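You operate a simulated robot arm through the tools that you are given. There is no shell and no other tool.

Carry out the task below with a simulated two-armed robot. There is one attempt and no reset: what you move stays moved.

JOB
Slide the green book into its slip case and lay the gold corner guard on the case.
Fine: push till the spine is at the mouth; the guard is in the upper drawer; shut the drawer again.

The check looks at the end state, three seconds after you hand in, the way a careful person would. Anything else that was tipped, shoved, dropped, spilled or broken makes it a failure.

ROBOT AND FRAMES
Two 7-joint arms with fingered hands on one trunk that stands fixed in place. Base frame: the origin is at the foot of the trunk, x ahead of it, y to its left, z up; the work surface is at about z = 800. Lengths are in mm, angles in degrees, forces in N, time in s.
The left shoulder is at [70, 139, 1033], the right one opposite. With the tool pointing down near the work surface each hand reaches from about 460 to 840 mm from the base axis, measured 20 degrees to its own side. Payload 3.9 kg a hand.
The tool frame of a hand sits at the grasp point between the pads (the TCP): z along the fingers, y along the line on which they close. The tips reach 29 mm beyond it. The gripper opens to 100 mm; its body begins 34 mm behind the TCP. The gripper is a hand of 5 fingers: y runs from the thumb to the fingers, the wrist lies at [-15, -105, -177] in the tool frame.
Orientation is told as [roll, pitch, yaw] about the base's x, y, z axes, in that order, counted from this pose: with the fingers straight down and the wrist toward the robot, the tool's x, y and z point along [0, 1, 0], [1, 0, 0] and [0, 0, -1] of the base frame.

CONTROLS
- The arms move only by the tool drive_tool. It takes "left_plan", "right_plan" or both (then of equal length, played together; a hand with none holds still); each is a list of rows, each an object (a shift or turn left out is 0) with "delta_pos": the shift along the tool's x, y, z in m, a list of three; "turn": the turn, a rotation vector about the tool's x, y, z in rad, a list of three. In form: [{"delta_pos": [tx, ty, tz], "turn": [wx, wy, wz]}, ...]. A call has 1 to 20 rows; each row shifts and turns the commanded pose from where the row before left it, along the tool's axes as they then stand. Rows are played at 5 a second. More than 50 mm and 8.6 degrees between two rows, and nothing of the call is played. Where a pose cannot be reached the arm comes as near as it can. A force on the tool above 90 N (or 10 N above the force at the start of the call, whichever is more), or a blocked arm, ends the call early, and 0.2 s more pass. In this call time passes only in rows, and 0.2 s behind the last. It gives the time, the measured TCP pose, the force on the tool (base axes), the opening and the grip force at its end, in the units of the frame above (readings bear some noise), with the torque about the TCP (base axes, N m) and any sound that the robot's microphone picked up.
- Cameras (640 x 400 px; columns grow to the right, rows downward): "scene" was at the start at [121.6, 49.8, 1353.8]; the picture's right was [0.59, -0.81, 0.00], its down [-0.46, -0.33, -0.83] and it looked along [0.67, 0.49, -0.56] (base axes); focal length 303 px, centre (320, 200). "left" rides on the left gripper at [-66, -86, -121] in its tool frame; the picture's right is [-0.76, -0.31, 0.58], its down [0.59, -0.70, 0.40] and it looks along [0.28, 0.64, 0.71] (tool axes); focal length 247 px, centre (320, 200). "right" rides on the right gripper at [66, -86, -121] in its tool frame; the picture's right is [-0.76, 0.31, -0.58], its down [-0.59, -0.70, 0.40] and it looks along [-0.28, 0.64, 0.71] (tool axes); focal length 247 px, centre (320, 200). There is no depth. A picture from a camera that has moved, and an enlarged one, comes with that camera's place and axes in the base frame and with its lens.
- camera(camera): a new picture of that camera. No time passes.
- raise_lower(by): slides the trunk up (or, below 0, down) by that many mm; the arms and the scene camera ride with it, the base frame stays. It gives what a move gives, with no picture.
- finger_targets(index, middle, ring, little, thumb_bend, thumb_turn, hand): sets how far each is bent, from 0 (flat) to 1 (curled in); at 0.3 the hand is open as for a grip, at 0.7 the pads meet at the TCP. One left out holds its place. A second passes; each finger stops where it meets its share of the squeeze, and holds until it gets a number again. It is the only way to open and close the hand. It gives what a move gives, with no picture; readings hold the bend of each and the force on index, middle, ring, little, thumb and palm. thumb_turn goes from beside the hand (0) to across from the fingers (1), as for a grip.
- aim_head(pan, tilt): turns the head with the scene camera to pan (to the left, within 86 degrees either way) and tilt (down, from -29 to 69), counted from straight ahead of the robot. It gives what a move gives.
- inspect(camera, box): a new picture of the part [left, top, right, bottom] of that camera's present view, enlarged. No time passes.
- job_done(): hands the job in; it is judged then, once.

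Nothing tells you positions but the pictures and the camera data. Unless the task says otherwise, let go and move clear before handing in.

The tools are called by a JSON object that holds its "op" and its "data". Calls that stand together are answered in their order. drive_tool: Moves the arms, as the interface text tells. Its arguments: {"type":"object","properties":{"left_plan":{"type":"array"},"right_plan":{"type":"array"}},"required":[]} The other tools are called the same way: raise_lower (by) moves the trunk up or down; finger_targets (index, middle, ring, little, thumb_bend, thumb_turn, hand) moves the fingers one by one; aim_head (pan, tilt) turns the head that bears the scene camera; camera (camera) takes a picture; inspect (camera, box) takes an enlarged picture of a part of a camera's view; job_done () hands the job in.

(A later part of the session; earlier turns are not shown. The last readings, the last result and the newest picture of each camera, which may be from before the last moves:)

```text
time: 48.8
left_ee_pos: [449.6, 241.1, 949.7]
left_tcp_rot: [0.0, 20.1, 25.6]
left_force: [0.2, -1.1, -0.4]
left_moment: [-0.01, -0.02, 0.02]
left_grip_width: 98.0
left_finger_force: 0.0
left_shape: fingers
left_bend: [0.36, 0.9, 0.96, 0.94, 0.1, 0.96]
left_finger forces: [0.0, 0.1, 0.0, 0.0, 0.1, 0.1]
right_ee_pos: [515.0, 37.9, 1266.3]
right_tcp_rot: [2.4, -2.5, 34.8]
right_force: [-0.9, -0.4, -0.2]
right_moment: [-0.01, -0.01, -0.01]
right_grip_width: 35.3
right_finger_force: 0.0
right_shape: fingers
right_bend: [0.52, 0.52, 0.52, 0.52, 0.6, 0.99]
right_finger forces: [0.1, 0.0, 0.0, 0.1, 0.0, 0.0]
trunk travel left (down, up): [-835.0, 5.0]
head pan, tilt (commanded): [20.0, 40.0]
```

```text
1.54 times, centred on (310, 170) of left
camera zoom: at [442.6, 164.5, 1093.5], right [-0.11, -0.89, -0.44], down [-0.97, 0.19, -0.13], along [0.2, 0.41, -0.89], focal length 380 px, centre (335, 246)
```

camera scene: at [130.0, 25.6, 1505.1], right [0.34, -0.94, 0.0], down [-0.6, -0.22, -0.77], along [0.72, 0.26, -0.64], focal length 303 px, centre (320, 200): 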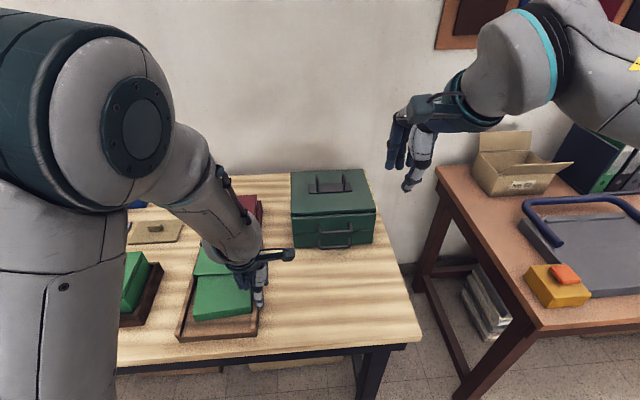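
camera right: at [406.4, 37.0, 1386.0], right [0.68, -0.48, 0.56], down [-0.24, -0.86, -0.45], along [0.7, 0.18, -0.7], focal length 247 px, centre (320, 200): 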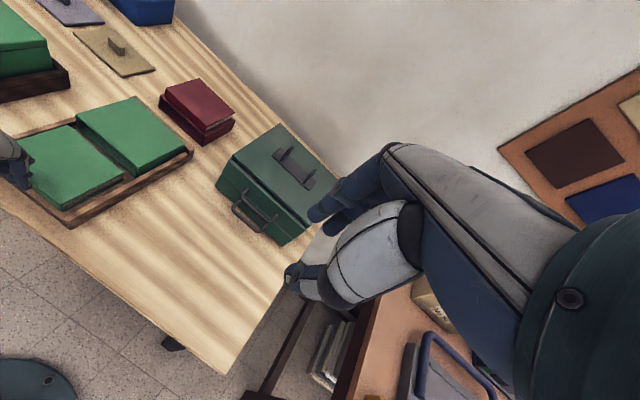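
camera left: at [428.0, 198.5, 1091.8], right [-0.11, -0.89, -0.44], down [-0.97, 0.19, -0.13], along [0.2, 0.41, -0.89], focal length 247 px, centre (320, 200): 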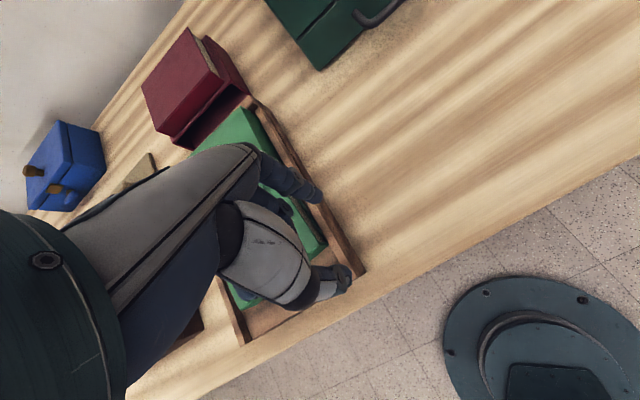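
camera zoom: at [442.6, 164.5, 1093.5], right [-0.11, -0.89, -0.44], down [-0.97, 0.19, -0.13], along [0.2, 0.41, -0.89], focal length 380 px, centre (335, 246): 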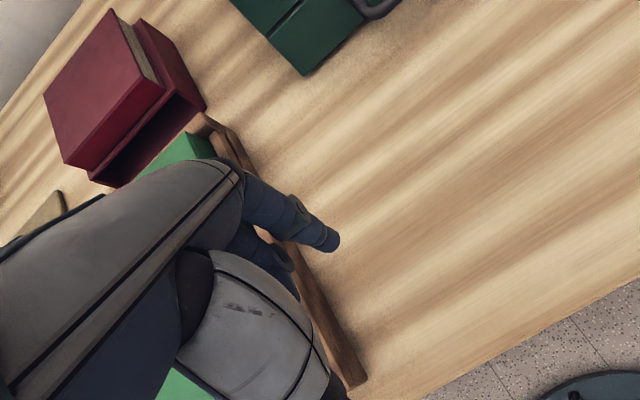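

Much better: the residual skew looks like ~2°. I'll zoom in on the mouth corners.

{"op": "inspect", "data": {"camera": "scene", "box": [208, 262, 248, 292]}}

{"op": "inspect", "data": {"camera": "scene", "box": [256, 262, 296, 292]}}

{"op": "inspect", "data": {"camera": "scene", "box": [200, 255, 290, 325]}}

```text
13.33 times, centred on (228, 277) of scene
camera zoom: at [130.1, 25.6, 1505.1], right [0.34, -0.94, 0.0], down [-0.6, -0.22, -0.77], along [0.72, 0.26, -0.64], focal length 4038 px, centre (1547, -827)
```

zoom: 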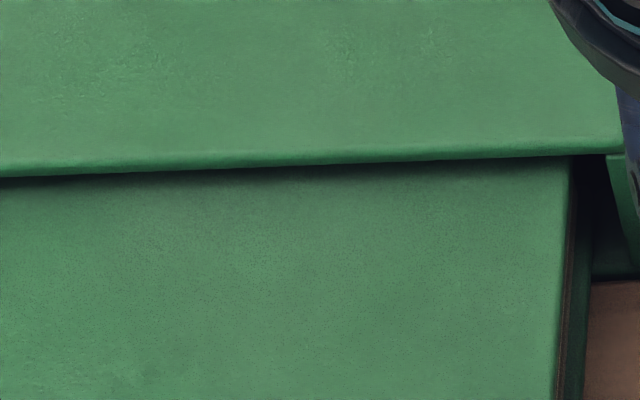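

```text
13.33 times, centred on (276, 277) of scene
camera zoom: at [130.1, 25.6, 1505.1], right [0.34, -0.94, 0.0], down [-0.6, -0.22, -0.77], along [0.72, 0.26, -0.64], focal length 4038 px, centre (907, -827)
```

zoom: 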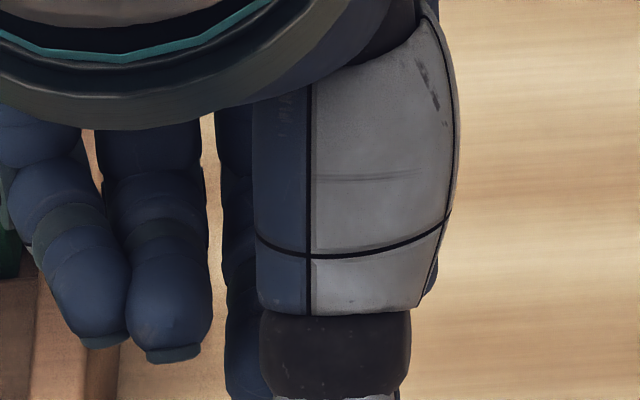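

```text
5.71 times, centred on (245, 290) of scene
camera zoom: at [130.1, 25.6, 1505.1], right [0.34, -0.94, 0.0], down [-0.6, -0.22, -0.77], along [0.72, 0.26, -0.64], focal length 1730 px, centre (749, -314)
```

zoom: 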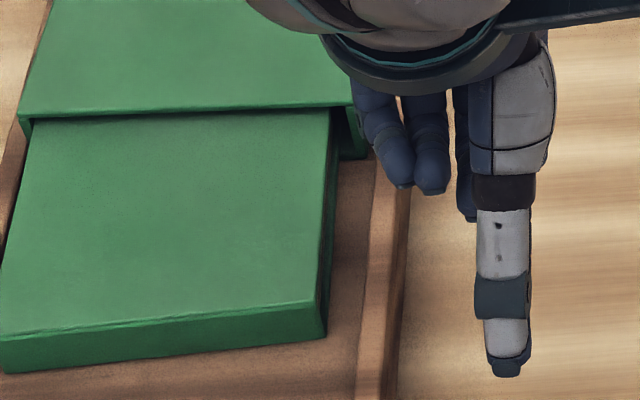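

{"op": "inspect", "data": {"camera": "scene", "box": [195, 262, 225, 286]}}

{"op": "inspect", "data": {"camera": "scene", "box": [190, 255, 280, 345]}}

```text
16.00 times, centred on (210, 274) of scene
camera zoom: at [130.1, 25.6, 1505.1], right [0.34, -0.94, 0.0], down [-0.6, -0.22, -0.77], along [0.72, 0.26, -0.64], focal length 4846 px, centre (2080, -984)
```

zoom: 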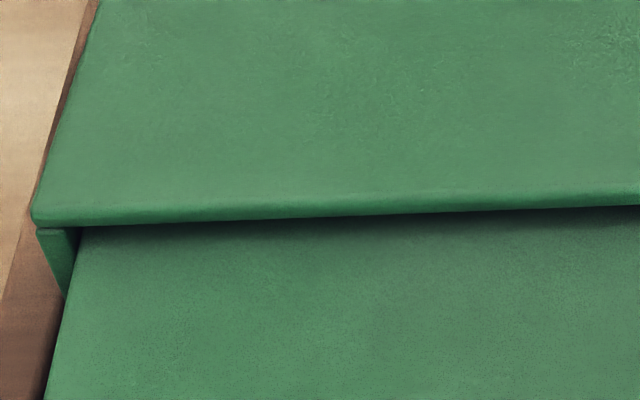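

```text
4.44 times, centred on (235, 300) of scene
camera zoom: at [130.1, 25.6, 1505.1], right [0.34, -0.94, 0.0], down [-0.6, -0.22, -0.77], along [0.72, 0.26, -0.64], focal length 1346 px, centre (698, -244)
```

zoom: 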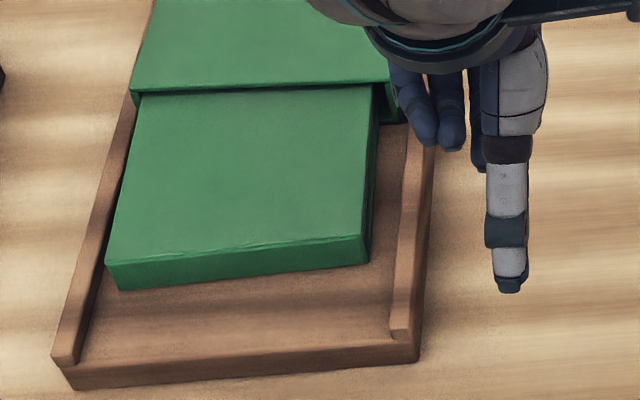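

The book's whole far edge is now inside the mouth; right gap ~7 mm, left nearly touching, ~2° skew. For a stable push I'll use index and ring finger as two contact points straddling the centre (middle curled), and drift slightly right while pushing.

{"op": "drive_tool", "data": {"left_plan": [{"delta_pos": [0.0242, -0.0075, 0.0027]}, {"delta_pos": [0.0242, -0.0075, 0.0027]}, {"delta_pos": [0.0242, -0.0075, 0.0027]}, {"delta_pos": [0.0242, -0.0075, 0.0027]}, {"delta_pos": [0.0242, -0.0075, 0.0027]}, {"delta_pos": [0.0242, -0.0075, 0.0027]}]}}

{"op": "finger_targets", "data": {"hand": "left", "index": 0.38, "ring": 0.38, "middle": 0.85, "little": 0.85, "thumb_bend": 0.3}}

{"op": "inspect", "data": {"camera": "scene", "box": [170, 230, 310, 350]}}

{"op": "inspect", "data": {"camera": "right", "box": [0, 90, 200, 240]}}

{"op": "camera", "data": {"camera": "left"}}

```text
time: 50.2
left_ee_pos: [347.6, 353.4, 950.4]
left_tcp_rot: [-0.1, 20.0, 25.5]
left_force: [-0.3, 0.3, 1.1]
left_moment: [0.0, 0.0, 0.02]
left_grip_width: 97.9
left_finger_force: 0.1
left_shape: fingers
left_bend: [0.36, 0.9, 0.96, 0.94, 0.1, 0.96]
left_finger forces: [0.1, 0.1, 0.0, 0.0, 0.0, 0.0]
right_ee_pos: [515.1, 39.3, 1267.4]
right_tcp_rot: [2.4, -2.5, 34.7]
right_force: [0.0, 0.4, 0.8]
right_moment: [-0.02, -0.01, 0.04]
right_grip_width: 35.3
right_finger_force: 0.1
right_shape: fingers
right_bend: [0.52, 0.52, 0.52, 0.52, 0.6, 0.99]
right_finger forces: [0.1, 0.0, 0.0, 0.0, 0.1, 0.0]
trunk travel left (down, up): [-835.0, 5.0]
head pan, tilt (commanded): [20.0, 40.0]
```

```text
time: 51.2
left_ee_pos: [346.9, 351.9, 950.4]
left_tcp_rot: [0.0, 20.1, 25.6]
left_force: [0.2, 0.2, 0.0]
left_moment: [0.02, -0.03, 0.02]
left_grip_width: 89.6
left_finger_force: 0.1
left_shape: fingers
left_bend: [0.38, 0.85, 0.38, 0.85, 0.3, 0.97]
left_finger forces: [0.1, 0.0, 0.1, 0.0, 0.0, 0.0]
right_ee_pos: [515.0, 39.9, 1267.6]
right_tcp_rot: [2.4, -2.6, 34.7]
right_force: [-0.1, 0.1, 0.3]
right_moment: [0.0, 0.02, -0.02]
right_grip_width: 35.2
right_finger_force: 0.1
right_shape: fingers
right_bend: [0.52, 0.52, 0.52, 0.52, 0.6, 0.99]
right_finger forces: [0.0, 0.0, 0.0, 0.0, 0.1, 0.0]
trunk travel left (down, up): [-835.0, 5.0]
head pan, tilt (commanded): [20.0, 40.0]
```

```text
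3.33 times, centred on (240, 290) of scene
camera zoom: at [129.9, 27.0, 1505.1], right [0.34, -0.94, 0.0], down [-0.6, -0.22, -0.77], along [0.72, 0.26, -0.64], focal length 1010 px, centre (587, -100)
```

zoom: 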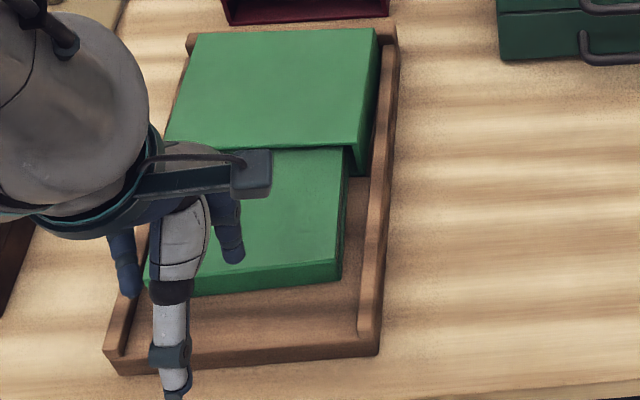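

```text
2.67 times, centred on (100, 165) of right
camera zoom: at [405.7, 36.7, 1386.2], right [0.68, -0.48, 0.56], down [-0.24, -0.86, -0.45], along [0.7, 0.18, -0.7], focal length 659 px, centre (907, 293)
```

zoom: 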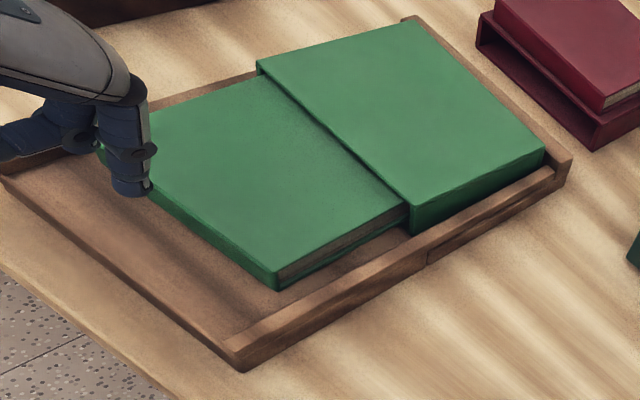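

```text
taken
camera left: at [339.3, 276.0, 1093.8], right [-0.11, -0.89, -0.44], down [-0.97, 0.19, -0.13], along [0.2, 0.41, -0.89], focal length 247 px, centre (320, 200)
```

left: 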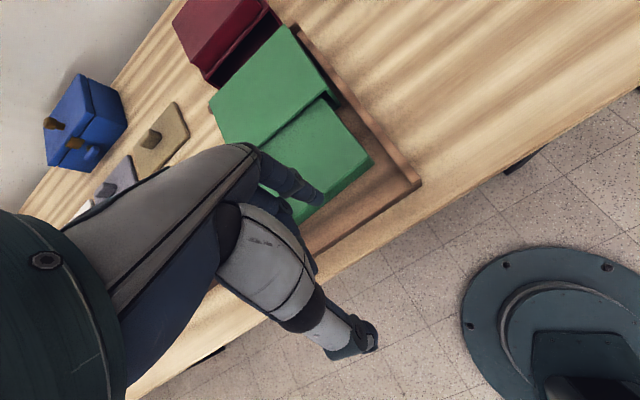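

Aligned for the two-finger push. Descend in front of the spine.

{"op": "drive_tool", "data": {"left_plan": [{"delta_pos": [0, 0.0051, 0.0146]}, {"delta_pos": [0, 0.0051, 0.0146]}, {"delta_pos": [0, 0.0051, 0.0146]}, {"delta_pos": [0, 0.0051, 0.0146]}, {"delta_pos": [0, 0.0041, 0.0118]}]}}

{"op": "inspect", "data": {"camera": "right", "box": [0, 90, 200, 240]}}

{"op": "inspect", "data": {"camera": "left", "box": [180, 40, 440, 260]}}

```text
time: 52.4
left_ee_pos: [346.2, 351.9, 875.3]
left_tcp_rot: [0.0, 20.0, 25.5]
left_force: [0.1, -0.2, -1.1]
left_moment: [0.02, 0.03, 0.01]
left_grip_width: 89.2
left_finger_force: 0.0
left_shape: fingers
left_bend: [0.38, 0.85, 0.38, 0.85, 0.3, 0.97]
left_finger forces: [0.0, 0.0, 0.0, 0.0, 0.0, 0.0]
right_ee_pos: [515.4, 39.0, 1267.4]
right_tcp_rot: [2.4, -2.6, 34.8]
right_force: [0.6, -0.7, -0.1]
right_moment: [0.03, -0.02, -0.02]
right_grip_width: 35.3
right_finger_force: 0.2
right_shape: fingers
right_bend: [0.52, 0.52, 0.52, 0.52, 0.6, 0.99]
right_finger forces: [0.0, 0.0, 0.1, 0.0, 0.0, 0.1]
trunk travel left (down, up): [-835.0, 5.0]
head pan, tilt (commanded): [20.0, 40.0]
```

```text
2.67 times, centred on (100, 165) of right
camera zoom: at [406.1, 36.9, 1386.1], right [0.68, -0.48, 0.56], down [-0.24, -0.86, -0.45], along [0.7, 0.18, -0.7], focal length 659 px, centre (907, 293)
```

zoom: 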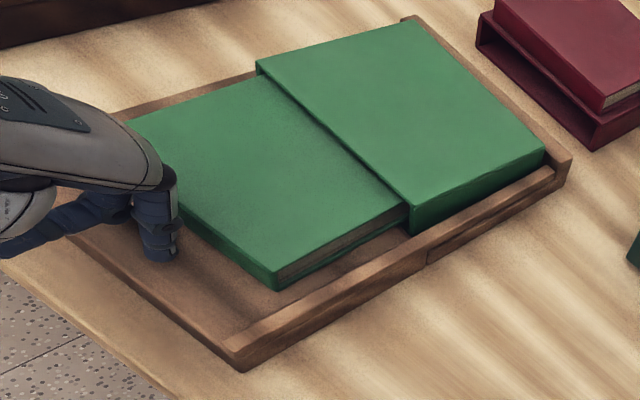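

```text
1.82 times, centred on (310, 150) of left
camera zoom: at [338.6, 275.9, 1019.4], right [-0.11, -0.89, -0.44], down [-0.97, 0.19, -0.13], along [0.2, 0.41, -0.89], focal length 449 px, centre (338, 291)
```

zoom: 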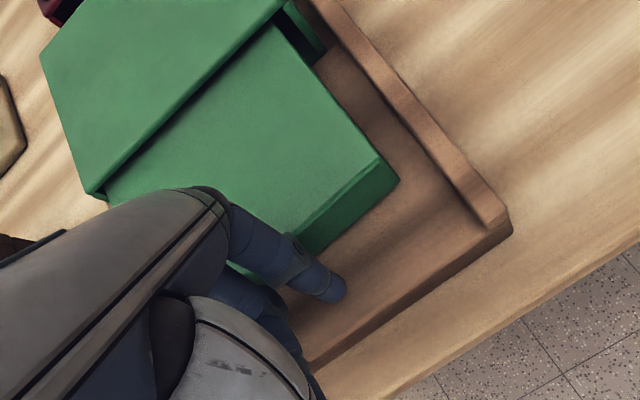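

Good. Push forward in stages with slight drift to the right, checking after each.

{"op": "drive_tool", "data": {"left_plan": [{"delta_pos": [-0.0002, 0.0066, -0.0024]}, {"delta_pos": [-0.0002, 0.0066, -0.0024]}, {"delta_pos": [-0.0002, 0.0056, -0.002]}, {"delta_pos": [-0.0002, 0.0056, -0.002]}]}}

{"op": "inspect", "data": {"camera": "right", "box": [0, 90, 200, 240]}}

{"op": "inspect", "data": {"camera": "left", "box": [180, 40, 440, 260]}}

{"op": "inspect", "data": {"camera": "scene", "box": [180, 230, 280, 330]}}

```text
time: 53.4
left_ee_pos: [370.2, 364.0, 874.8]
left_tcp_rot: [-0.1, 20.1, 25.7]
left_force: [-1.0, 0.1, 1.1]
left_moment: [0.05, 0.04, 0.07]
left_grip_width: 89.3
left_finger_force: 0.4
left_shape: fingers
left_bend: [0.38, 0.85, 0.39, 0.85, 0.3, 0.97]
left_finger forces: [0.1, 0.1, 1.5, 0.1, 0.1, 0.1]
right_ee_pos: [515.3, 39.6, 1267.2]
right_tcp_rot: [2.3, -2.5, 34.8]
right_force: [0.5, 0.9, 0.5]
right_moment: [-0.02, -0.04, 0.01]
right_grip_width: 35.0
right_finger_force: 0.1
right_shape: fingers
right_bend: [0.52, 0.52, 0.52, 0.52, 0.6, 0.99]
right_finger forces: [0.0, 0.0, 0.0, 0.1, 0.1, 0.0]
trunk travel left (down, up): [-835.0, 5.0]
head pan, tilt (commanded): [20.0, 40.0]
```

```text
2.67 times, centred on (100, 165) of right
camera zoom: at [405.8, 36.7, 1386.2], right [0.68, -0.48, 0.56], down [-0.24, -0.86, -0.45], along [0.7, 0.18, -0.7], focal length 659 px, centre (907, 293)
```

zoom: 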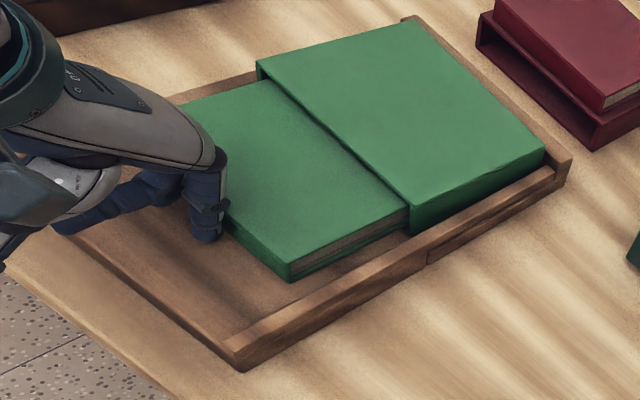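

```text
1.82 times, centred on (310, 150) of left
camera zoom: at [361.6, 286.8, 1018.6], right [-0.11, -0.89, -0.44], down [-0.97, 0.19, -0.13], along [0.2, 0.41, -0.89], focal length 449 px, centre (338, 291)
```

zoom: 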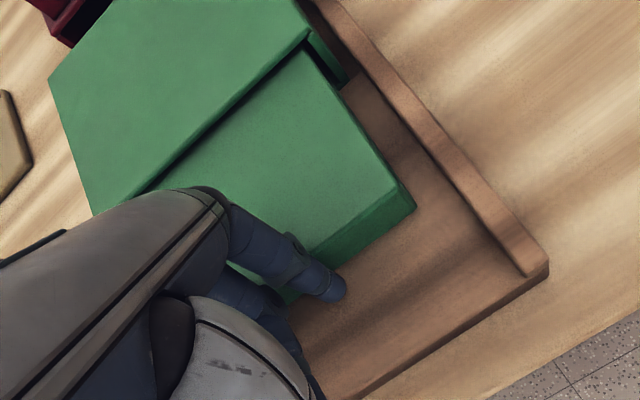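

```text
4.00 times, centred on (230, 280) of scene
camera zoom: at [130.0, 26.9, 1505.1], right [0.34, -0.94, 0.0], down [-0.6, -0.22, -0.77], along [0.72, 0.26, -0.64], focal length 1211 px, centre (680, -120)
```

zoom: 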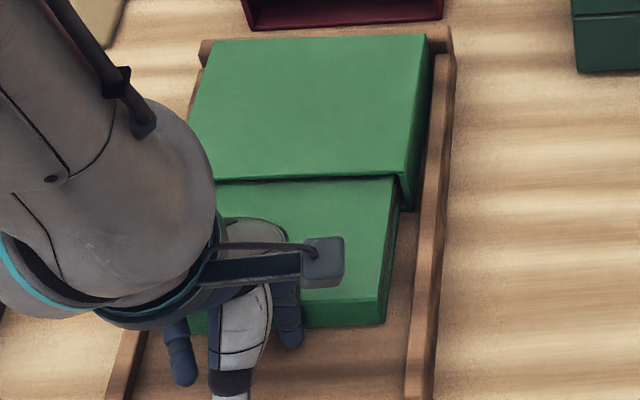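

The book advanced smoothly and is now parallel to the tray within a fraction of a degree. The ring finger leads, so I'll open the index a touch to share the contact, then continue.

{"op": "finger_targets", "data": {"hand": "left", "index": 0.35}}

{"op": "drive_tool", "data": {"left_plan": [{"delta_pos": [-0.0002, 0.0056, -0.002]}, {"delta_pos": [-0.0002, 0.0056, -0.002]}, {"delta_pos": [-0.0002, 0.0056, -0.002]}]}}

{"op": "inspect", "data": {"camera": "right", "box": [0, 90, 200, 240]}}

{"op": "inspect", "data": {"camera": "left", "box": [180, 40, 440, 260]}}

{"op": "inspect", "data": {"camera": "scene", "box": [180, 230, 280, 330]}}

```text
time: 54.4
left_ee_pos: [368.8, 362.6, 875.0]
left_tcp_rot: [0.0, 20.0, 25.6]
left_force: [-0.3, 0.4, -0.4]
left_moment: [-0.04, 0.03, -0.06]
left_grip_width: 91.5
left_finger_force: 0.9
left_shape: fingers
left_bend: [0.36, 0.85, 0.38, 0.85, 0.3, 0.97]
left_finger forces: [1.0, 0.0, 0.1, 0.1, 0.0, 0.1]
right_ee_pos: [514.1, 38.8, 1266.8]
right_tcp_rot: [2.4, -2.4, 34.8]
right_force: [-0.3, 0.3, -0.1]
right_moment: [-0.01, 0.0, 0.0]
right_grip_width: 35.1
right_finger_force: 0.1
right_shape: fingers
right_bend: [0.52, 0.52, 0.52, 0.52, 0.6, 0.99]
right_finger forces: [0.0, 0.0, 0.0, 0.0, 0.1, 0.0]
trunk travel left (down, up): [-835.0, 5.0]
head pan, tilt (commanded): [20.0, 40.0]
```

```text
time: 55.2
left_ee_pos: [384.8, 369.6, 876.0]
left_tcp_rot: [-0.1, 20.0, 25.6]
left_force: [-0.8, -0.6, -0.3]
left_moment: [-0.01, 0.01, 0.02]
left_grip_width: 92.0
left_finger_force: 1.2
left_shape: fingers
left_bend: [0.36, 0.85, 0.39, 0.85, 0.3, 0.97]
left_finger forces: [0.9, 0.0, 0.8, 0.0, 0.1, 0.1]
right_ee_pos: [514.2, 39.3, 1266.6]
right_tcp_rot: [2.4, -2.5, 34.8]
right_force: [0.4, -0.7, -1.0]
right_moment: [0.01, 0.02, -0.02]
right_grip_width: 35.5
right_finger_force: 0.1
right_shape: fingers
right_bend: [0.52, 0.52, 0.52, 0.52, 0.6, 0.99]
right_finger forces: [0.0, 0.1, 0.1, 0.0, 0.0, 0.0]
trunk travel left (down, up): [-835.0, 5.0]
head pan, tilt (commanded): [20.0, 40.0]
```

```text
2.67 times, centred on (100, 165) of right
camera zoom: at [405.8, 36.6, 1386.2], right [0.68, -0.48, 0.56], down [-0.24, -0.86, -0.45], along [0.7, 0.18, -0.7], focal length 659 px, centre (907, 293)
```

zoom: 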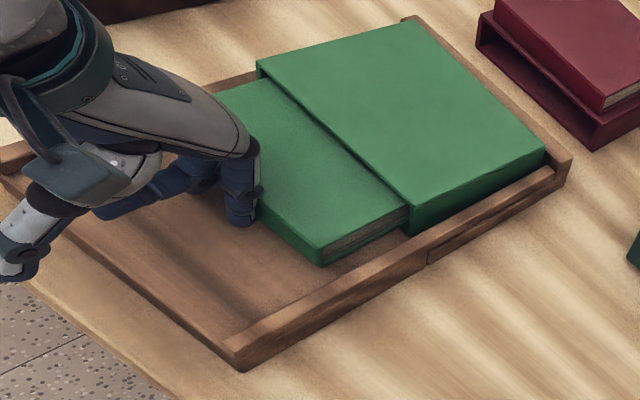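

```text
1.82 times, centred on (310, 150) of left
camera zoom: at [377.7, 293.8, 1018.6], right [-0.11, -0.89, -0.44], down [-0.97, 0.19, -0.13], along [0.2, 0.41, -0.89], focal length 449 px, centre (338, 291)
```

zoom: 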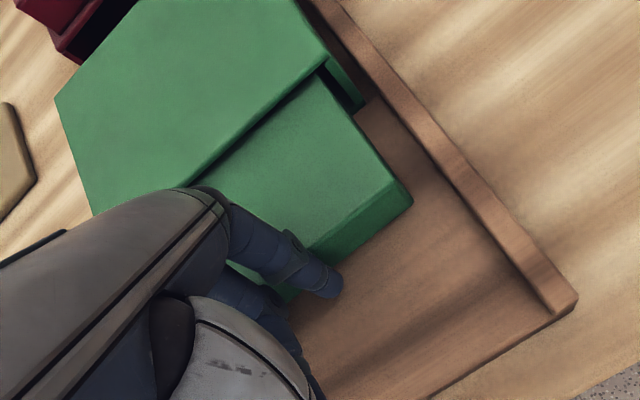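

```text
4.00 times, centred on (230, 280) of scene
camera zoom: at [129.9, 26.8, 1505.1], right [0.34, -0.94, 0.0], down [-0.6, -0.22, -0.77], along [0.72, 0.26, -0.64], focal length 1211 px, centre (680, -120)
```

zoom: 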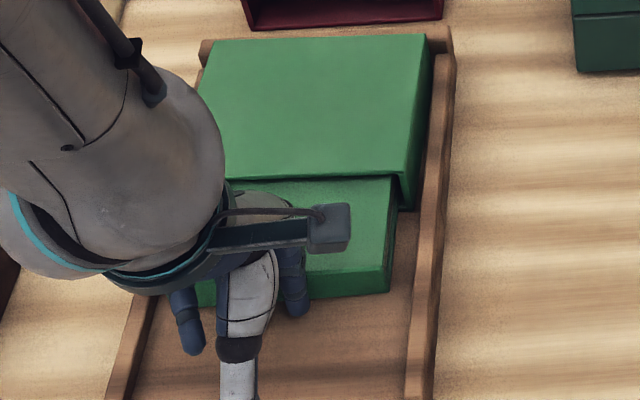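

Smooth, both fingers share the load (~1 N each) and the book stays straight. Continue.

{"op": "drive_tool", "data": {"left_plan": [{"delta_pos": [0, 0.0056, -0.002]}, {"delta_pos": [0, 0.0056, -0.002]}, {"delta_pos": [0, 0.0056, -0.002]}, {"delta_pos": [0, 0.0056, -0.002]}]}}

{"op": "inspect", "data": {"camera": "right", "box": [0, 90, 200, 240]}}

{"op": "inspect", "data": {"camera": "scene", "box": [180, 230, 280, 330]}}

```text
time: 56.2
left_ee_pos: [405.5, 380.4, 873.3]
left_tcp_rot: [0.0, 20.2, 25.7]
left_force: [-2.2, -0.5, 1.0]
left_moment: [-0.01, 0.03, 0.05]
left_grip_width: 92.0
left_finger_force: 0.7
left_shape: fingers
left_bend: [0.36, 0.85, 0.39, 0.85, 0.3, 0.97]
left_finger forces: [0.9, 0.0, 0.8, 0.0, 0.1, 0.1]
right_ee_pos: [515.3, 39.5, 1266.1]
right_tcp_rot: [2.5, -2.5, 34.8]
right_force: [0.5, 0.2, 0.5]
right_moment: [-0.01, -0.01, 0.02]
right_grip_width: 35.0
right_finger_force: 0.0
right_shape: fingers
right_bend: [0.52, 0.52, 0.52, 0.52, 0.6, 0.99]
right_finger forces: [0.0, 0.0, 0.0, 0.1, 0.0, 0.1]
trunk travel left (down, up): [-835.0, 5.0]
head pan, tilt (commanded): [20.0, 40.0]
```

```text
2.67 times, centred on (100, 165) of right
camera zoom: at [405.7, 36.6, 1386.2], right [0.68, -0.48, 0.56], down [-0.24, -0.86, -0.45], along [0.7, 0.18, -0.7], focal length 659 px, centre (907, 293)
```

zoom: 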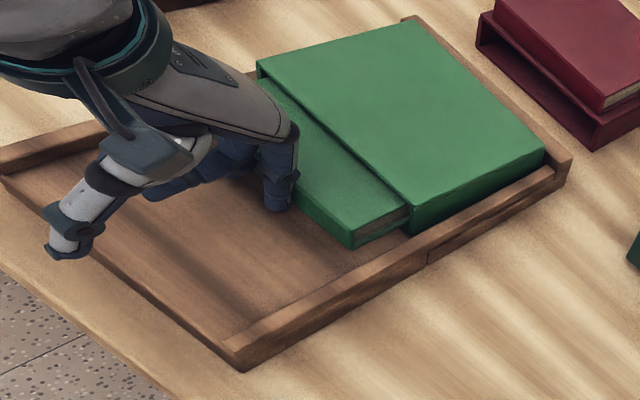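

```text
4.00 times, centred on (230, 280) of scene
camera zoom: at [129.8, 26.8, 1505.1], right [0.34, -0.94, 0.0], down [-0.6, -0.22, -0.77], along [0.72, 0.26, -0.64], focal length 1211 px, centre (680, -120)
```

zoom: 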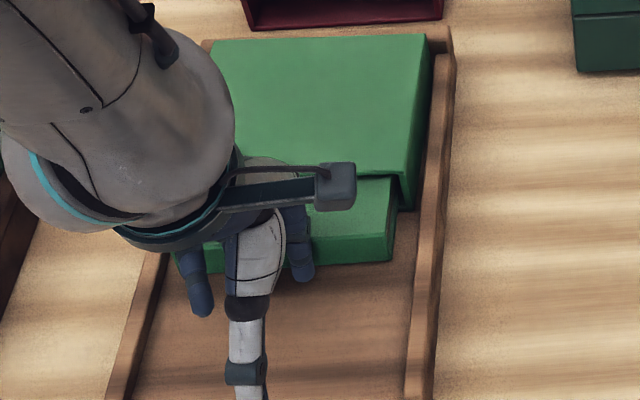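

About 45–50 mm to go. Continue in stages.

{"op": "drive_tool", "data": {"left_plan": [{"delta_pos": [0, 0.0056, -0.002]}, {"delta_pos": [0, 0.0056, -0.002]}, {"delta_pos": [0, 0.0056, -0.002]}, {"delta_pos": [0, 0.0056, -0.002]}]}}

{"op": "inspect", "data": {"camera": "right", "box": [0, 90, 200, 240]}}

{"op": "inspect", "data": {"camera": "scene", "box": [180, 230, 280, 330]}}

{"op": "inspect", "data": {"camera": "left", "box": [180, 40, 440, 260]}}

```text
time: 57.2
left_ee_pos: [428.2, 389.2, 875.4]
left_tcp_rot: [-0.1, 20.1, 25.6]
left_force: [-1.1, -0.2, 0.4]
left_moment: [0.02, 0.02, 0.01]
left_grip_width: 92.0
left_finger_force: 0.6
left_shape: fingers
left_bend: [0.36, 0.85, 0.39, 0.85, 0.3, 0.97]
left_finger forces: [0.6, 0.0, 0.4, 0.1, 0.0, 0.0]
right_ee_pos: [513.9, 40.0, 1268.0]
right_tcp_rot: [2.3, -2.5, 34.8]
right_force: [-0.1, 0.1, -1.1]
right_moment: [0.01, -0.01, 0.0]
right_grip_width: 35.3
right_finger_force: 0.0
right_shape: fingers
right_bend: [0.52, 0.52, 0.52, 0.52, 0.6, 0.99]
right_finger forces: [0.0, 0.0, 0.1, 0.0, 0.1, 0.0]
trunk travel left (down, up): [-835.0, 5.0]
head pan, tilt (commanded): [20.0, 40.0]
```

```text
2.67 times, centred on (100, 165) of right
camera zoom: at [405.8, 36.6, 1386.2], right [0.68, -0.48, 0.56], down [-0.24, -0.86, -0.45], along [0.7, 0.18, -0.7], focal length 659 px, centre (907, 293)
```

zoom: 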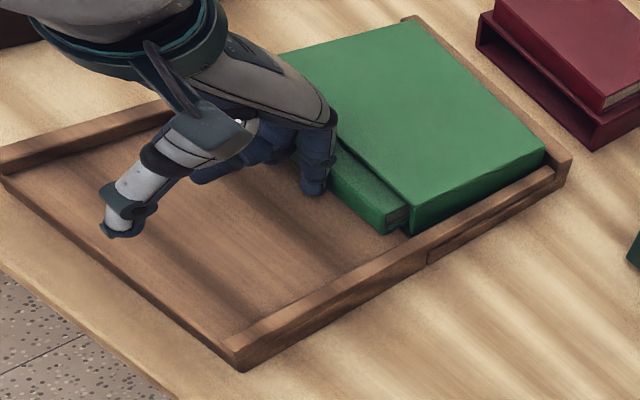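

```text
4.00 times, centred on (230, 280) of scene
camera zoom: at [130.0, 26.9, 1505.1], right [0.34, -0.94, 0.0], down [-0.6, -0.22, -0.77], along [0.72, 0.26, -0.64], focal length 1211 px, centre (680, -120)
```

zoom: 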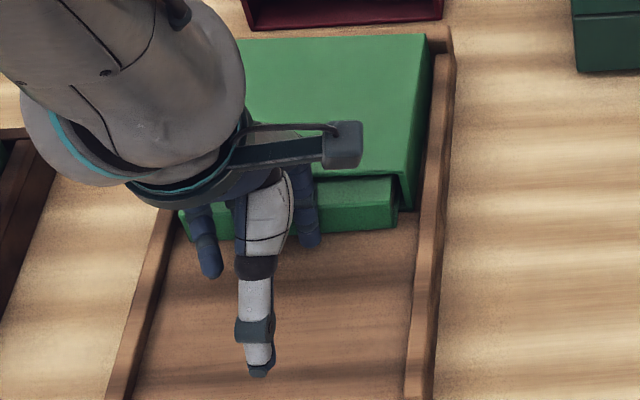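

```text
1.82 times, centred on (310, 150) of left
camera zoom: at [420.5, 313.5, 1018.2], right [-0.11, -0.89, -0.44], down [-0.97, 0.19, -0.13], along [0.2, 0.41, -0.89], focal length 449 px, centre (338, 291)
```

zoom: 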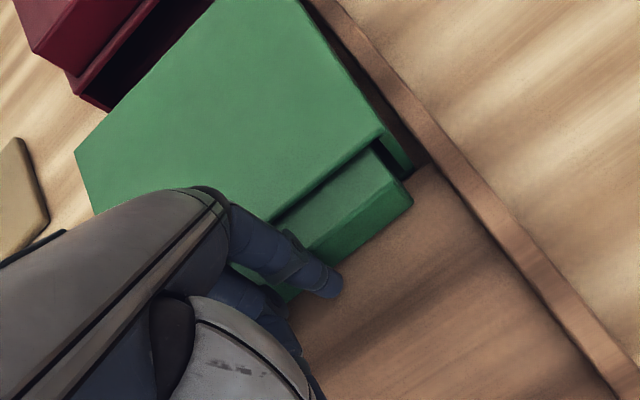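

About 20–25 mm of book still protrudes. Smaller steps now.

{"op": "drive_tool", "data": {"left_plan": [{"delta_pos": [0, 0.0047, -0.0017]}, {"delta_pos": [0, 0.0047, -0.0017]}, {"delta_pos": [0, 0.0047, -0.0017]}]}}

{"op": "inspect", "data": {"camera": "right", "box": [60, 90, 190, 190]}}

{"op": "inspect", "data": {"camera": "scene", "box": [210, 250, 270, 310]}}

{"op": "inspect", "data": {"camera": "left", "box": [220, 80, 420, 230]}}

```text
time: 58.0
left_ee_pos: [441.4, 396.7, 874.4]
left_tcp_rot: [0.0, 20.1, 25.6]
left_force: [-2.2, -0.1, 1.6]
left_moment: [0.02, -0.01, -0.01]
left_grip_width: 91.8
left_finger_force: 0.5
left_shape: fingers
left_bend: [0.36, 0.85, 0.38, 0.85, 0.3, 0.97]
left_finger forces: [1.0, 0.0, 0.7, 0.1, 0.1, 0.0]
right_ee_pos: [516.1, 40.1, 1267.7]
right_tcp_rot: [2.4, -2.5, 34.9]
right_force: [0.2, 0.1, 0.5]
right_moment: [0.01, -0.01, 0.01]
right_grip_width: 35.3
right_finger_force: 0.1
right_shape: fingers
right_bend: [0.52, 0.52, 0.52, 0.52, 0.6, 0.99]
right_finger forces: [0.0, 0.0, 0.0, 0.0, 0.0, 0.0]
trunk travel left (down, up): [-835.0, 5.0]
head pan, tilt (commanded): [20.0, 40.0]
```

```text
4.00 times, centred on (125, 140) of right
camera zoom: at [405.7, 36.6, 1386.2], right [0.68, -0.48, 0.56], down [-0.24, -0.86, -0.45], along [0.7, 0.18, -0.7], focal length 988 px, centre (1100, 440)
```

zoom: 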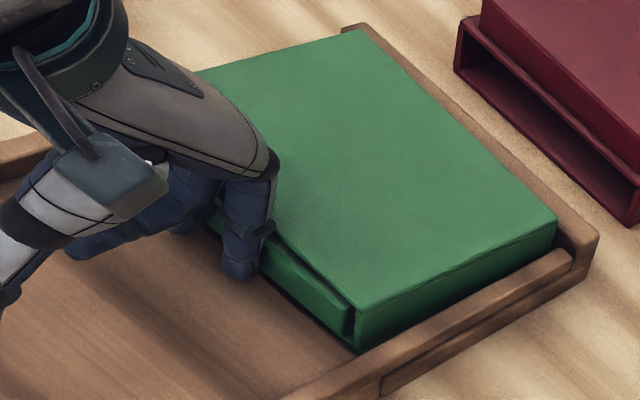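

```text
6.67 times, centred on (240, 280) of scene
camera zoom: at [129.8, 26.8, 1505.1], right [0.34, -0.94, 0.0], down [-0.6, -0.22, -0.77], along [0.72, 0.26, -0.64], focal length 2019 px, centre (853, -333)
```

zoom: 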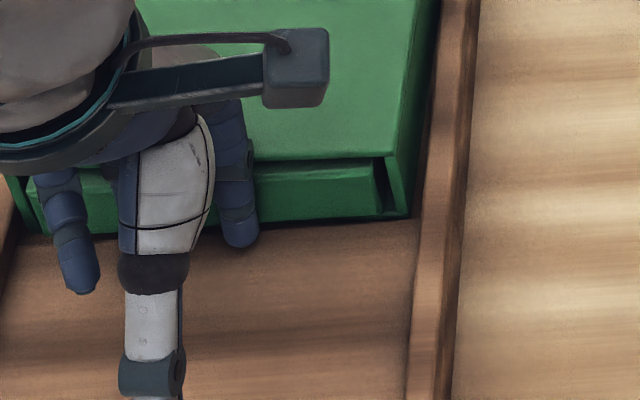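

```text
2.67 times, centred on (320, 155) of left
camera zoom: at [433.9, 320.3, 1017.7], right [-0.11, -0.89, -0.44], down [-0.97, 0.19, -0.13], along [0.2, 0.41, -0.89], focal length 659 px, centre (320, 320)
```

zoom: 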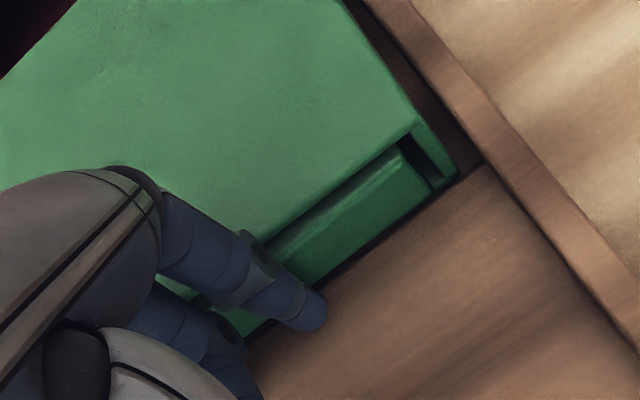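

Very close to flush on the right. A few more millimetres, then I'll check for flushness.

{"op": "drive_tool", "data": {"left_plan": [{"delta_pos": [0, 0.0028, -0.001]}, {"delta_pos": [0, 0.0019, -0.0007]}]}}

{"op": "inspect", "data": {"camera": "right", "box": [60, 90, 190, 190]}}

{"op": "inspect", "data": {"camera": "scene", "box": [210, 250, 270, 310]}}

{"op": "inspect", "data": {"camera": "left", "box": [220, 80, 420, 230]}}

```text
time: 58.6
left_ee_pos: [444.6, 399.8, 875.1]
left_tcp_rot: [-0.1, 20.1, 25.6]
left_force: [-3.6, -2.8, 0.7]
left_moment: [0.05, -0.03, -0.01]
left_grip_width: 90.8
left_finger_force: 2.4
left_shape: fingers
left_bend: [0.37, 0.85, 0.39, 0.85, 0.3, 0.97]
left_finger forces: [2.2, 0.0, 2.3, 0.0, 0.0, 0.0]
right_ee_pos: [513.7, 37.9, 1267.1]
right_tcp_rot: [2.4, -2.5, 34.7]
right_force: [0.4, -0.3, 0.3]
right_moment: [-0.01, 0.01, 0.03]
right_grip_width: 35.5
right_finger_force: 0.0
right_shape: fingers
right_bend: [0.52, 0.52, 0.52, 0.52, 0.6, 0.99]
right_finger forces: [0.0, 0.0, 0.1, 0.0, 0.0, 0.0]
trunk travel left (down, up): [-835.0, 5.0]
head pan, tilt (commanded): [20.0, 40.0]
```

```text
4.00 times, centred on (125, 140) of right
camera zoom: at [404.8, 35.9, 1386.5], right [0.68, -0.48, 0.56], down [-0.24, -0.86, -0.45], along [0.7, 0.18, -0.69], focal length 988 px, centre (1100, 440)
```

zoom: 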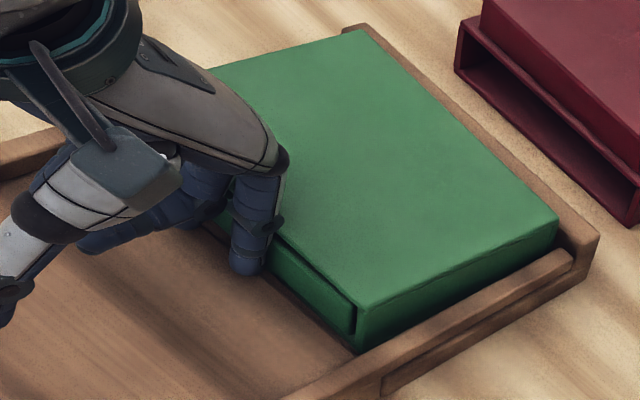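

```text
6.67 times, centred on (240, 280) of scene
camera zoom: at [128.9, 26.1, 1505.2], right [0.34, -0.94, 0.0], down [-0.6, -0.22, -0.77], along [0.72, 0.26, -0.64], focal length 2019 px, centre (853, -333)
```

zoom: 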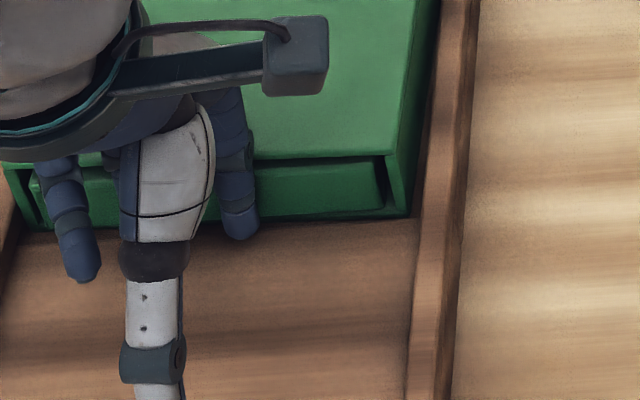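

```text
2.67 times, centred on (320, 155) of left
camera zoom: at [437.5, 322.7, 1017.8], right [-0.11, -0.89, -0.44], down [-0.97, 0.19, -0.13], along [0.2, 0.41, -0.89], focal length 659 px, centre (320, 320)
```

zoom: 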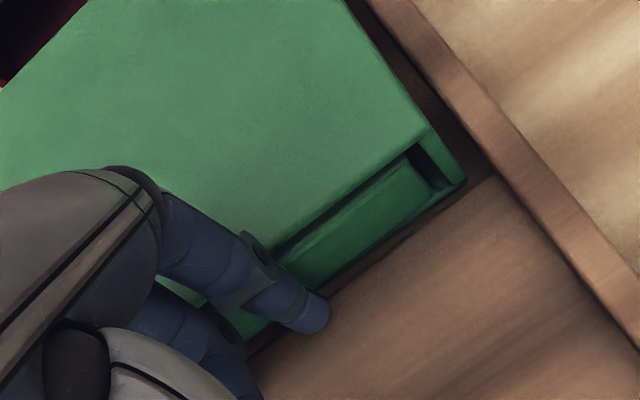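

Force rose to ~4.5 N – likely contact with the case edge or the end. I'll back off and inspect the flushness.

{"op": "drive_tool", "data": {"left_plan": [{"delta_pos": [0, -0.0094, 0.0034]}, {"delta_pos": [0, -0.0188, 0.0068]}, {"delta_pos": [0, -0.0205, -0.0114]}, {"delta_pos": [0, -0.0205, -0.0114]}, {"delta_pos": [0, -0.0205, -0.0114]}]}}

{"op": "inspect", "data": {"camera": "right", "box": [70, 95, 190, 185]}}

{"op": "inspect", "data": {"camera": "scene", "box": [190, 235, 270, 305]}}

{"op": "camera", "data": {"camera": "left"}}

```text
time: 59.8
left_ee_pos: [375.9, 366.0, 928.8]
left_tcp_rot: [0.1, 20.1, 25.6]
left_force: [-0.6, -0.1, -0.3]
left_moment: [0.03, -0.03, -0.01]
left_grip_width: 92.6
left_finger_force: 0.1
left_shape: fingers
left_bend: [0.35, 0.85, 0.38, 0.85, 0.3, 0.97]
left_finger forces: [0.0, 0.1, 0.0, 0.0, 0.0, 0.0]
right_ee_pos: [513.7, 38.5, 1267.1]
right_tcp_rot: [2.5, -2.6, 34.7]
right_force: [0.3, -0.5, 0.3]
right_moment: [0.02, 0.01, 0.0]
right_grip_width: 35.2
right_finger_force: 0.0
right_shape: fingers
right_bend: [0.52, 0.52, 0.52, 0.52, 0.6, 0.99]
right_finger forces: [0.1, 0.0, 0.0, 0.0, 0.0, 0.0]
trunk travel left (down, up): [-835.0, 5.0]
head pan, tilt (commanded): [20.0, 40.0]
```

```text
4.44 times, centred on (130, 140) of right
camera zoom: at [404.5, 35.9, 1386.6], right [0.68, -0.48, 0.56], down [-0.24, -0.86, -0.45], along [0.7, 0.18, -0.69], focal length 1098 px, centre (1164, 467)
```

zoom: 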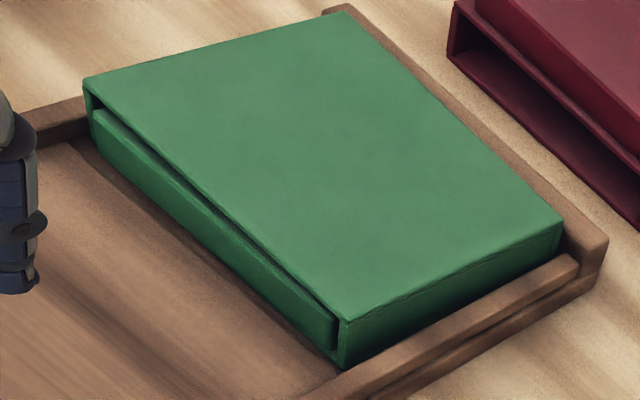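

```text
5.71 times, centred on (230, 270) of scene
camera zoom: at [128.6, 26.0, 1505.2], right [0.34, -0.94, 0.0], down [-0.6, -0.22, -0.77], along [0.72, 0.26, -0.64], focal length 1730 px, centre (834, -200)
```

zoom: 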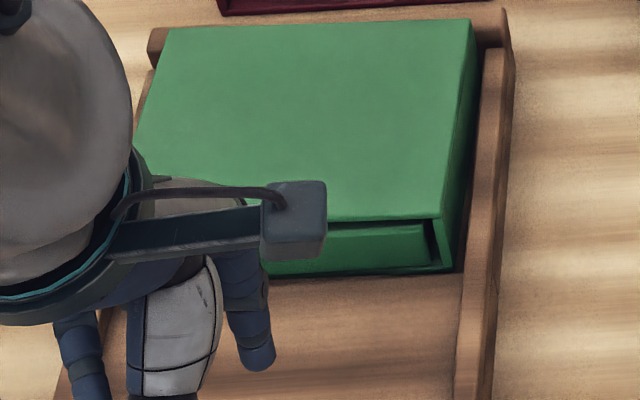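

```text
taken
camera left: at [368.3, 289.7, 1071.7], right [-0.11, -0.89, -0.44], down [-0.97, 0.19, -0.13], along [0.2, 0.41, -0.89], focal length 247 px, centre (320, 200)
```

left: 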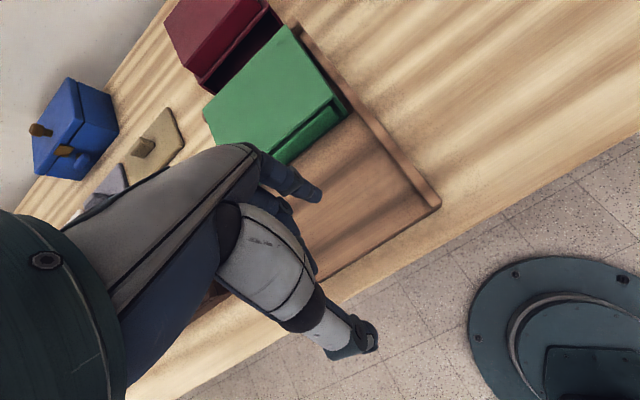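

The book is almost fully in. I'll zoom on both ends of the spine.

{"op": "inspect", "data": {"camera": "right", "box": [115, 145, 155, 180]}}

{"op": "inspect", "data": {"camera": "right", "box": [76, 100, 116, 135]}}

{"op": "inspect", "data": {"camera": "left", "box": [260, 70, 360, 170]}}

{"op": "inspect", "data": {"camera": "scene", "box": [228, 255, 268, 290]}}

```text
11.43 times, centred on (135, 162) of right
camera zoom: at [404.5, 35.9, 1386.6], right [0.68, -0.48, 0.56], down [-0.24, -0.86, -0.45], along [0.7, 0.18, -0.69], focal length 2823 px, centre (2434, 629)
```

zoom: 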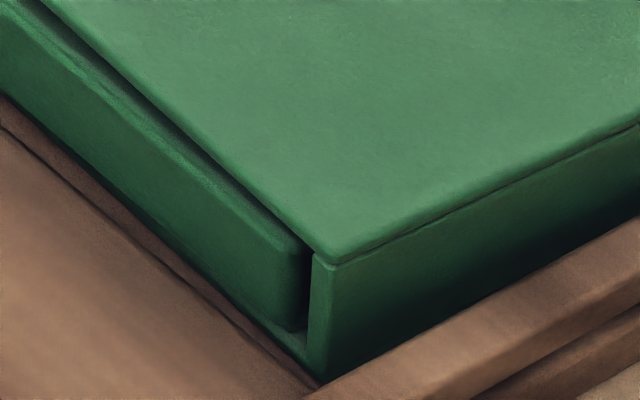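

```text
11.43 times, centred on (96, 118) of right
camera zoom: at [404.5, 35.9, 1386.6], right [0.68, -0.48, 0.56], down [-0.24, -0.86, -0.45], along [0.7, 0.18, -0.69], focal length 2823 px, centre (2880, 1143)
```

zoom: 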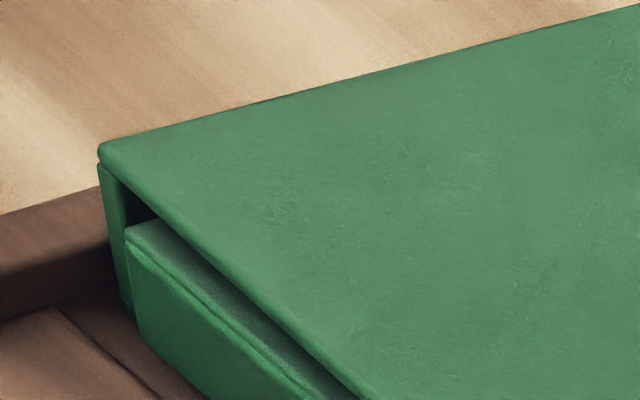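

```text
4.00 times, centred on (310, 120) of left
camera zoom: at [368.3, 289.7, 1071.7], right [-0.11, -0.89, -0.44], down [-0.97, 0.19, -0.13], along [0.2, 0.41, -0.89], focal length 988 px, centre (360, 520)
```

zoom: 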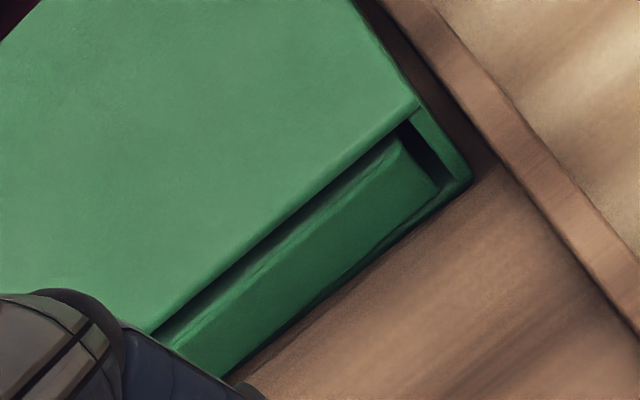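

```text
11.43 times, centred on (248, 272) of scene
camera zoom: at [128.6, 26.0, 1505.2], right [0.34, -0.94, 0.0], down [-0.6, -0.22, -0.77], along [0.72, 0.26, -0.64], focal length 3461 px, centre (1143, -629)
```

zoom: 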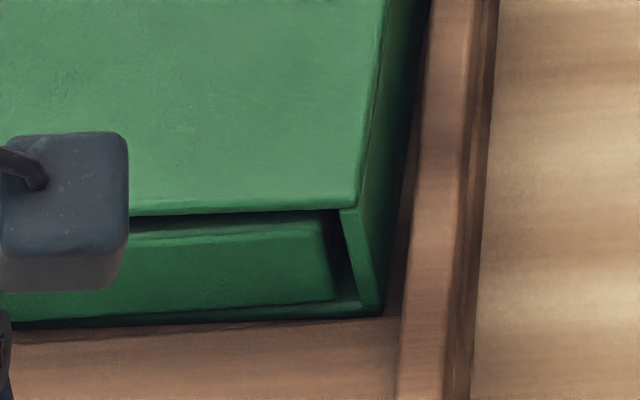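

Right end of the spine is recessed ~2 mm, left end protrudes ~2–3 mm, because the case itself is still turned ~1.5–2° clockwise. I'll square the case by gently pushing its right front edge with the index finger (ring curled).

{"op": "finger_targets", "data": {"hand": "left", "ring": 0.88, "index": 0.36}}

{"op": "drive_tool", "data": {"left_plan": [{"delta_pos": [-0.015, 0.0148, -0.0054]}, {"delta_pos": [-0.015, 0.0148, -0.0054]}, {"delta_pos": [-0.015, 0.0148, -0.0054]}, {"delta_pos": [-0.015, 0.0148, -0.0054]}, {"delta_pos": [0, 0.0046, 0.0127]}, {"delta_pos": [0, 0.0046, 0.0127]}, {"delta_pos": [0, 0.0046, 0.0127]}, {"delta_pos": [0, 0.0046, 0.0127]}]}}

{"op": "inspect", "data": {"camera": "right", "box": [60, 90, 200, 200]}}

{"op": "inspect", "data": {"camera": "left", "box": [180, 20, 440, 240]}}

{"op": "inspect", "data": {"camera": "scene", "box": [180, 230, 290, 330]}}

```text
time: 60.8
left_ee_pos: [376.5, 367.7, 927.7]
left_tcp_rot: [0.0, 20.2, 25.5]
left_force: [-0.6, 0.5, 0.6]
left_moment: [0.0, 0.0, 0.01]
left_grip_width: 91.7
left_finger_force: 0.0
left_shape: fingers
left_bend: [0.36, 0.85, 0.88, 0.85, 0.3, 0.97]
left_finger forces: [0.0, 0.1, 0.1, 0.1, 0.0, 0.1]
right_ee_pos: [514.2, 38.6, 1266.0]
right_tcp_rot: [2.4, -2.5, 34.8]
right_force: [-1.0, 0.6, 0.1]
right_moment: [0.0, 0.01, -0.02]
right_grip_width: 35.4
right_finger_force: 0.1
right_shape: fingers
right_bend: [0.52, 0.52, 0.52, 0.52, 0.6, 0.99]
right_finger forces: [0.0, 0.1, 0.0, 0.0, 0.0, 0.0]
trunk travel left (down, up): [-835.0, 5.0]
head pan, tilt (commanded): [20.0, 40.0]
```

```text
time: 62.6
left_ee_pos: [462.1, 340.2, 874.1]
left_tcp_rot: [0.0, 20.1, 25.6]
left_force: [-0.1, -0.1, 0.0]
left_moment: [-0.06, 0.01, 0.01]
left_grip_width: 91.8
left_finger_force: 0.1
left_shape: fingers
left_bend: [0.36, 0.85, 0.88, 0.85, 0.3, 0.98]
left_finger forces: [0.0, 0.0, 0.0, 0.0, 0.0, 0.0]
right_ee_pos: [514.8, 38.9, 1266.2]
right_tcp_rot: [2.5, -2.5, 34.8]
right_force: [0.1, -0.4, 0.0]
right_moment: [0.02, 0.01, 0.01]
right_grip_width: 35.2
right_finger_force: 0.0
right_shape: fingers
right_bend: [0.52, 0.52, 0.52, 0.52, 0.6, 0.99]
right_finger forces: [0.0, 0.1, 0.1, 0.0, 0.0, 0.0]
trunk travel left (down, up): [-835.0, 5.0]
head pan, tilt (commanded): [20.0, 40.0]
```

```text
3.64 times, centred on (130, 145) of right
camera zoom: at [406.1, 37.2, 1386.1], right [0.68, -0.48, 0.56], down [-0.24, -0.86, -0.45], along [0.7, 0.18, -0.7], focal length 898 px, centre (1011, 400)
```

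zoom: 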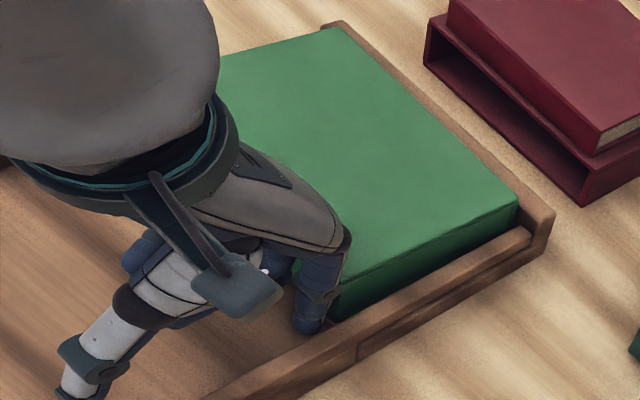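

```text
1.82 times, centred on (310, 130) of left
camera zoom: at [453.8, 263.5, 1017.7], right [-0.11, -0.89, -0.44], down [-0.97, 0.19, -0.13], along [0.2, 0.41, -0.89], focal length 449 px, centre (338, 327)
```

zoom: 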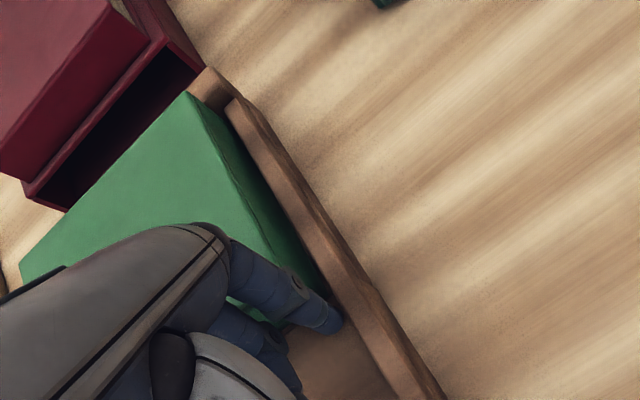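

```text
4.00 times, centred on (235, 280) of scene
camera zoom: at [130.3, 27.4, 1505.1], right [0.34, -0.94, 0.0], down [-0.6, -0.22, -0.77], along [0.72, 0.26, -0.64], focal length 1211 px, centre (660, -120)
```

zoom: 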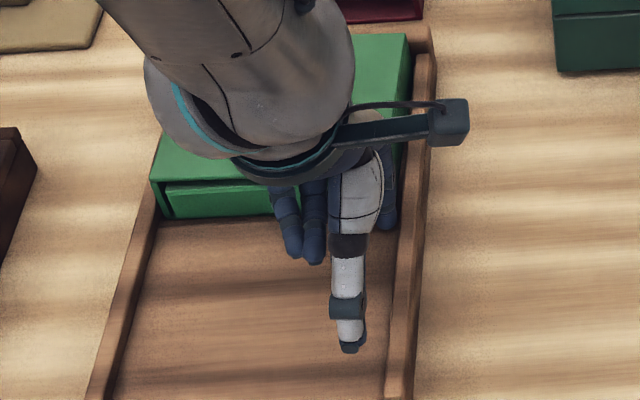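

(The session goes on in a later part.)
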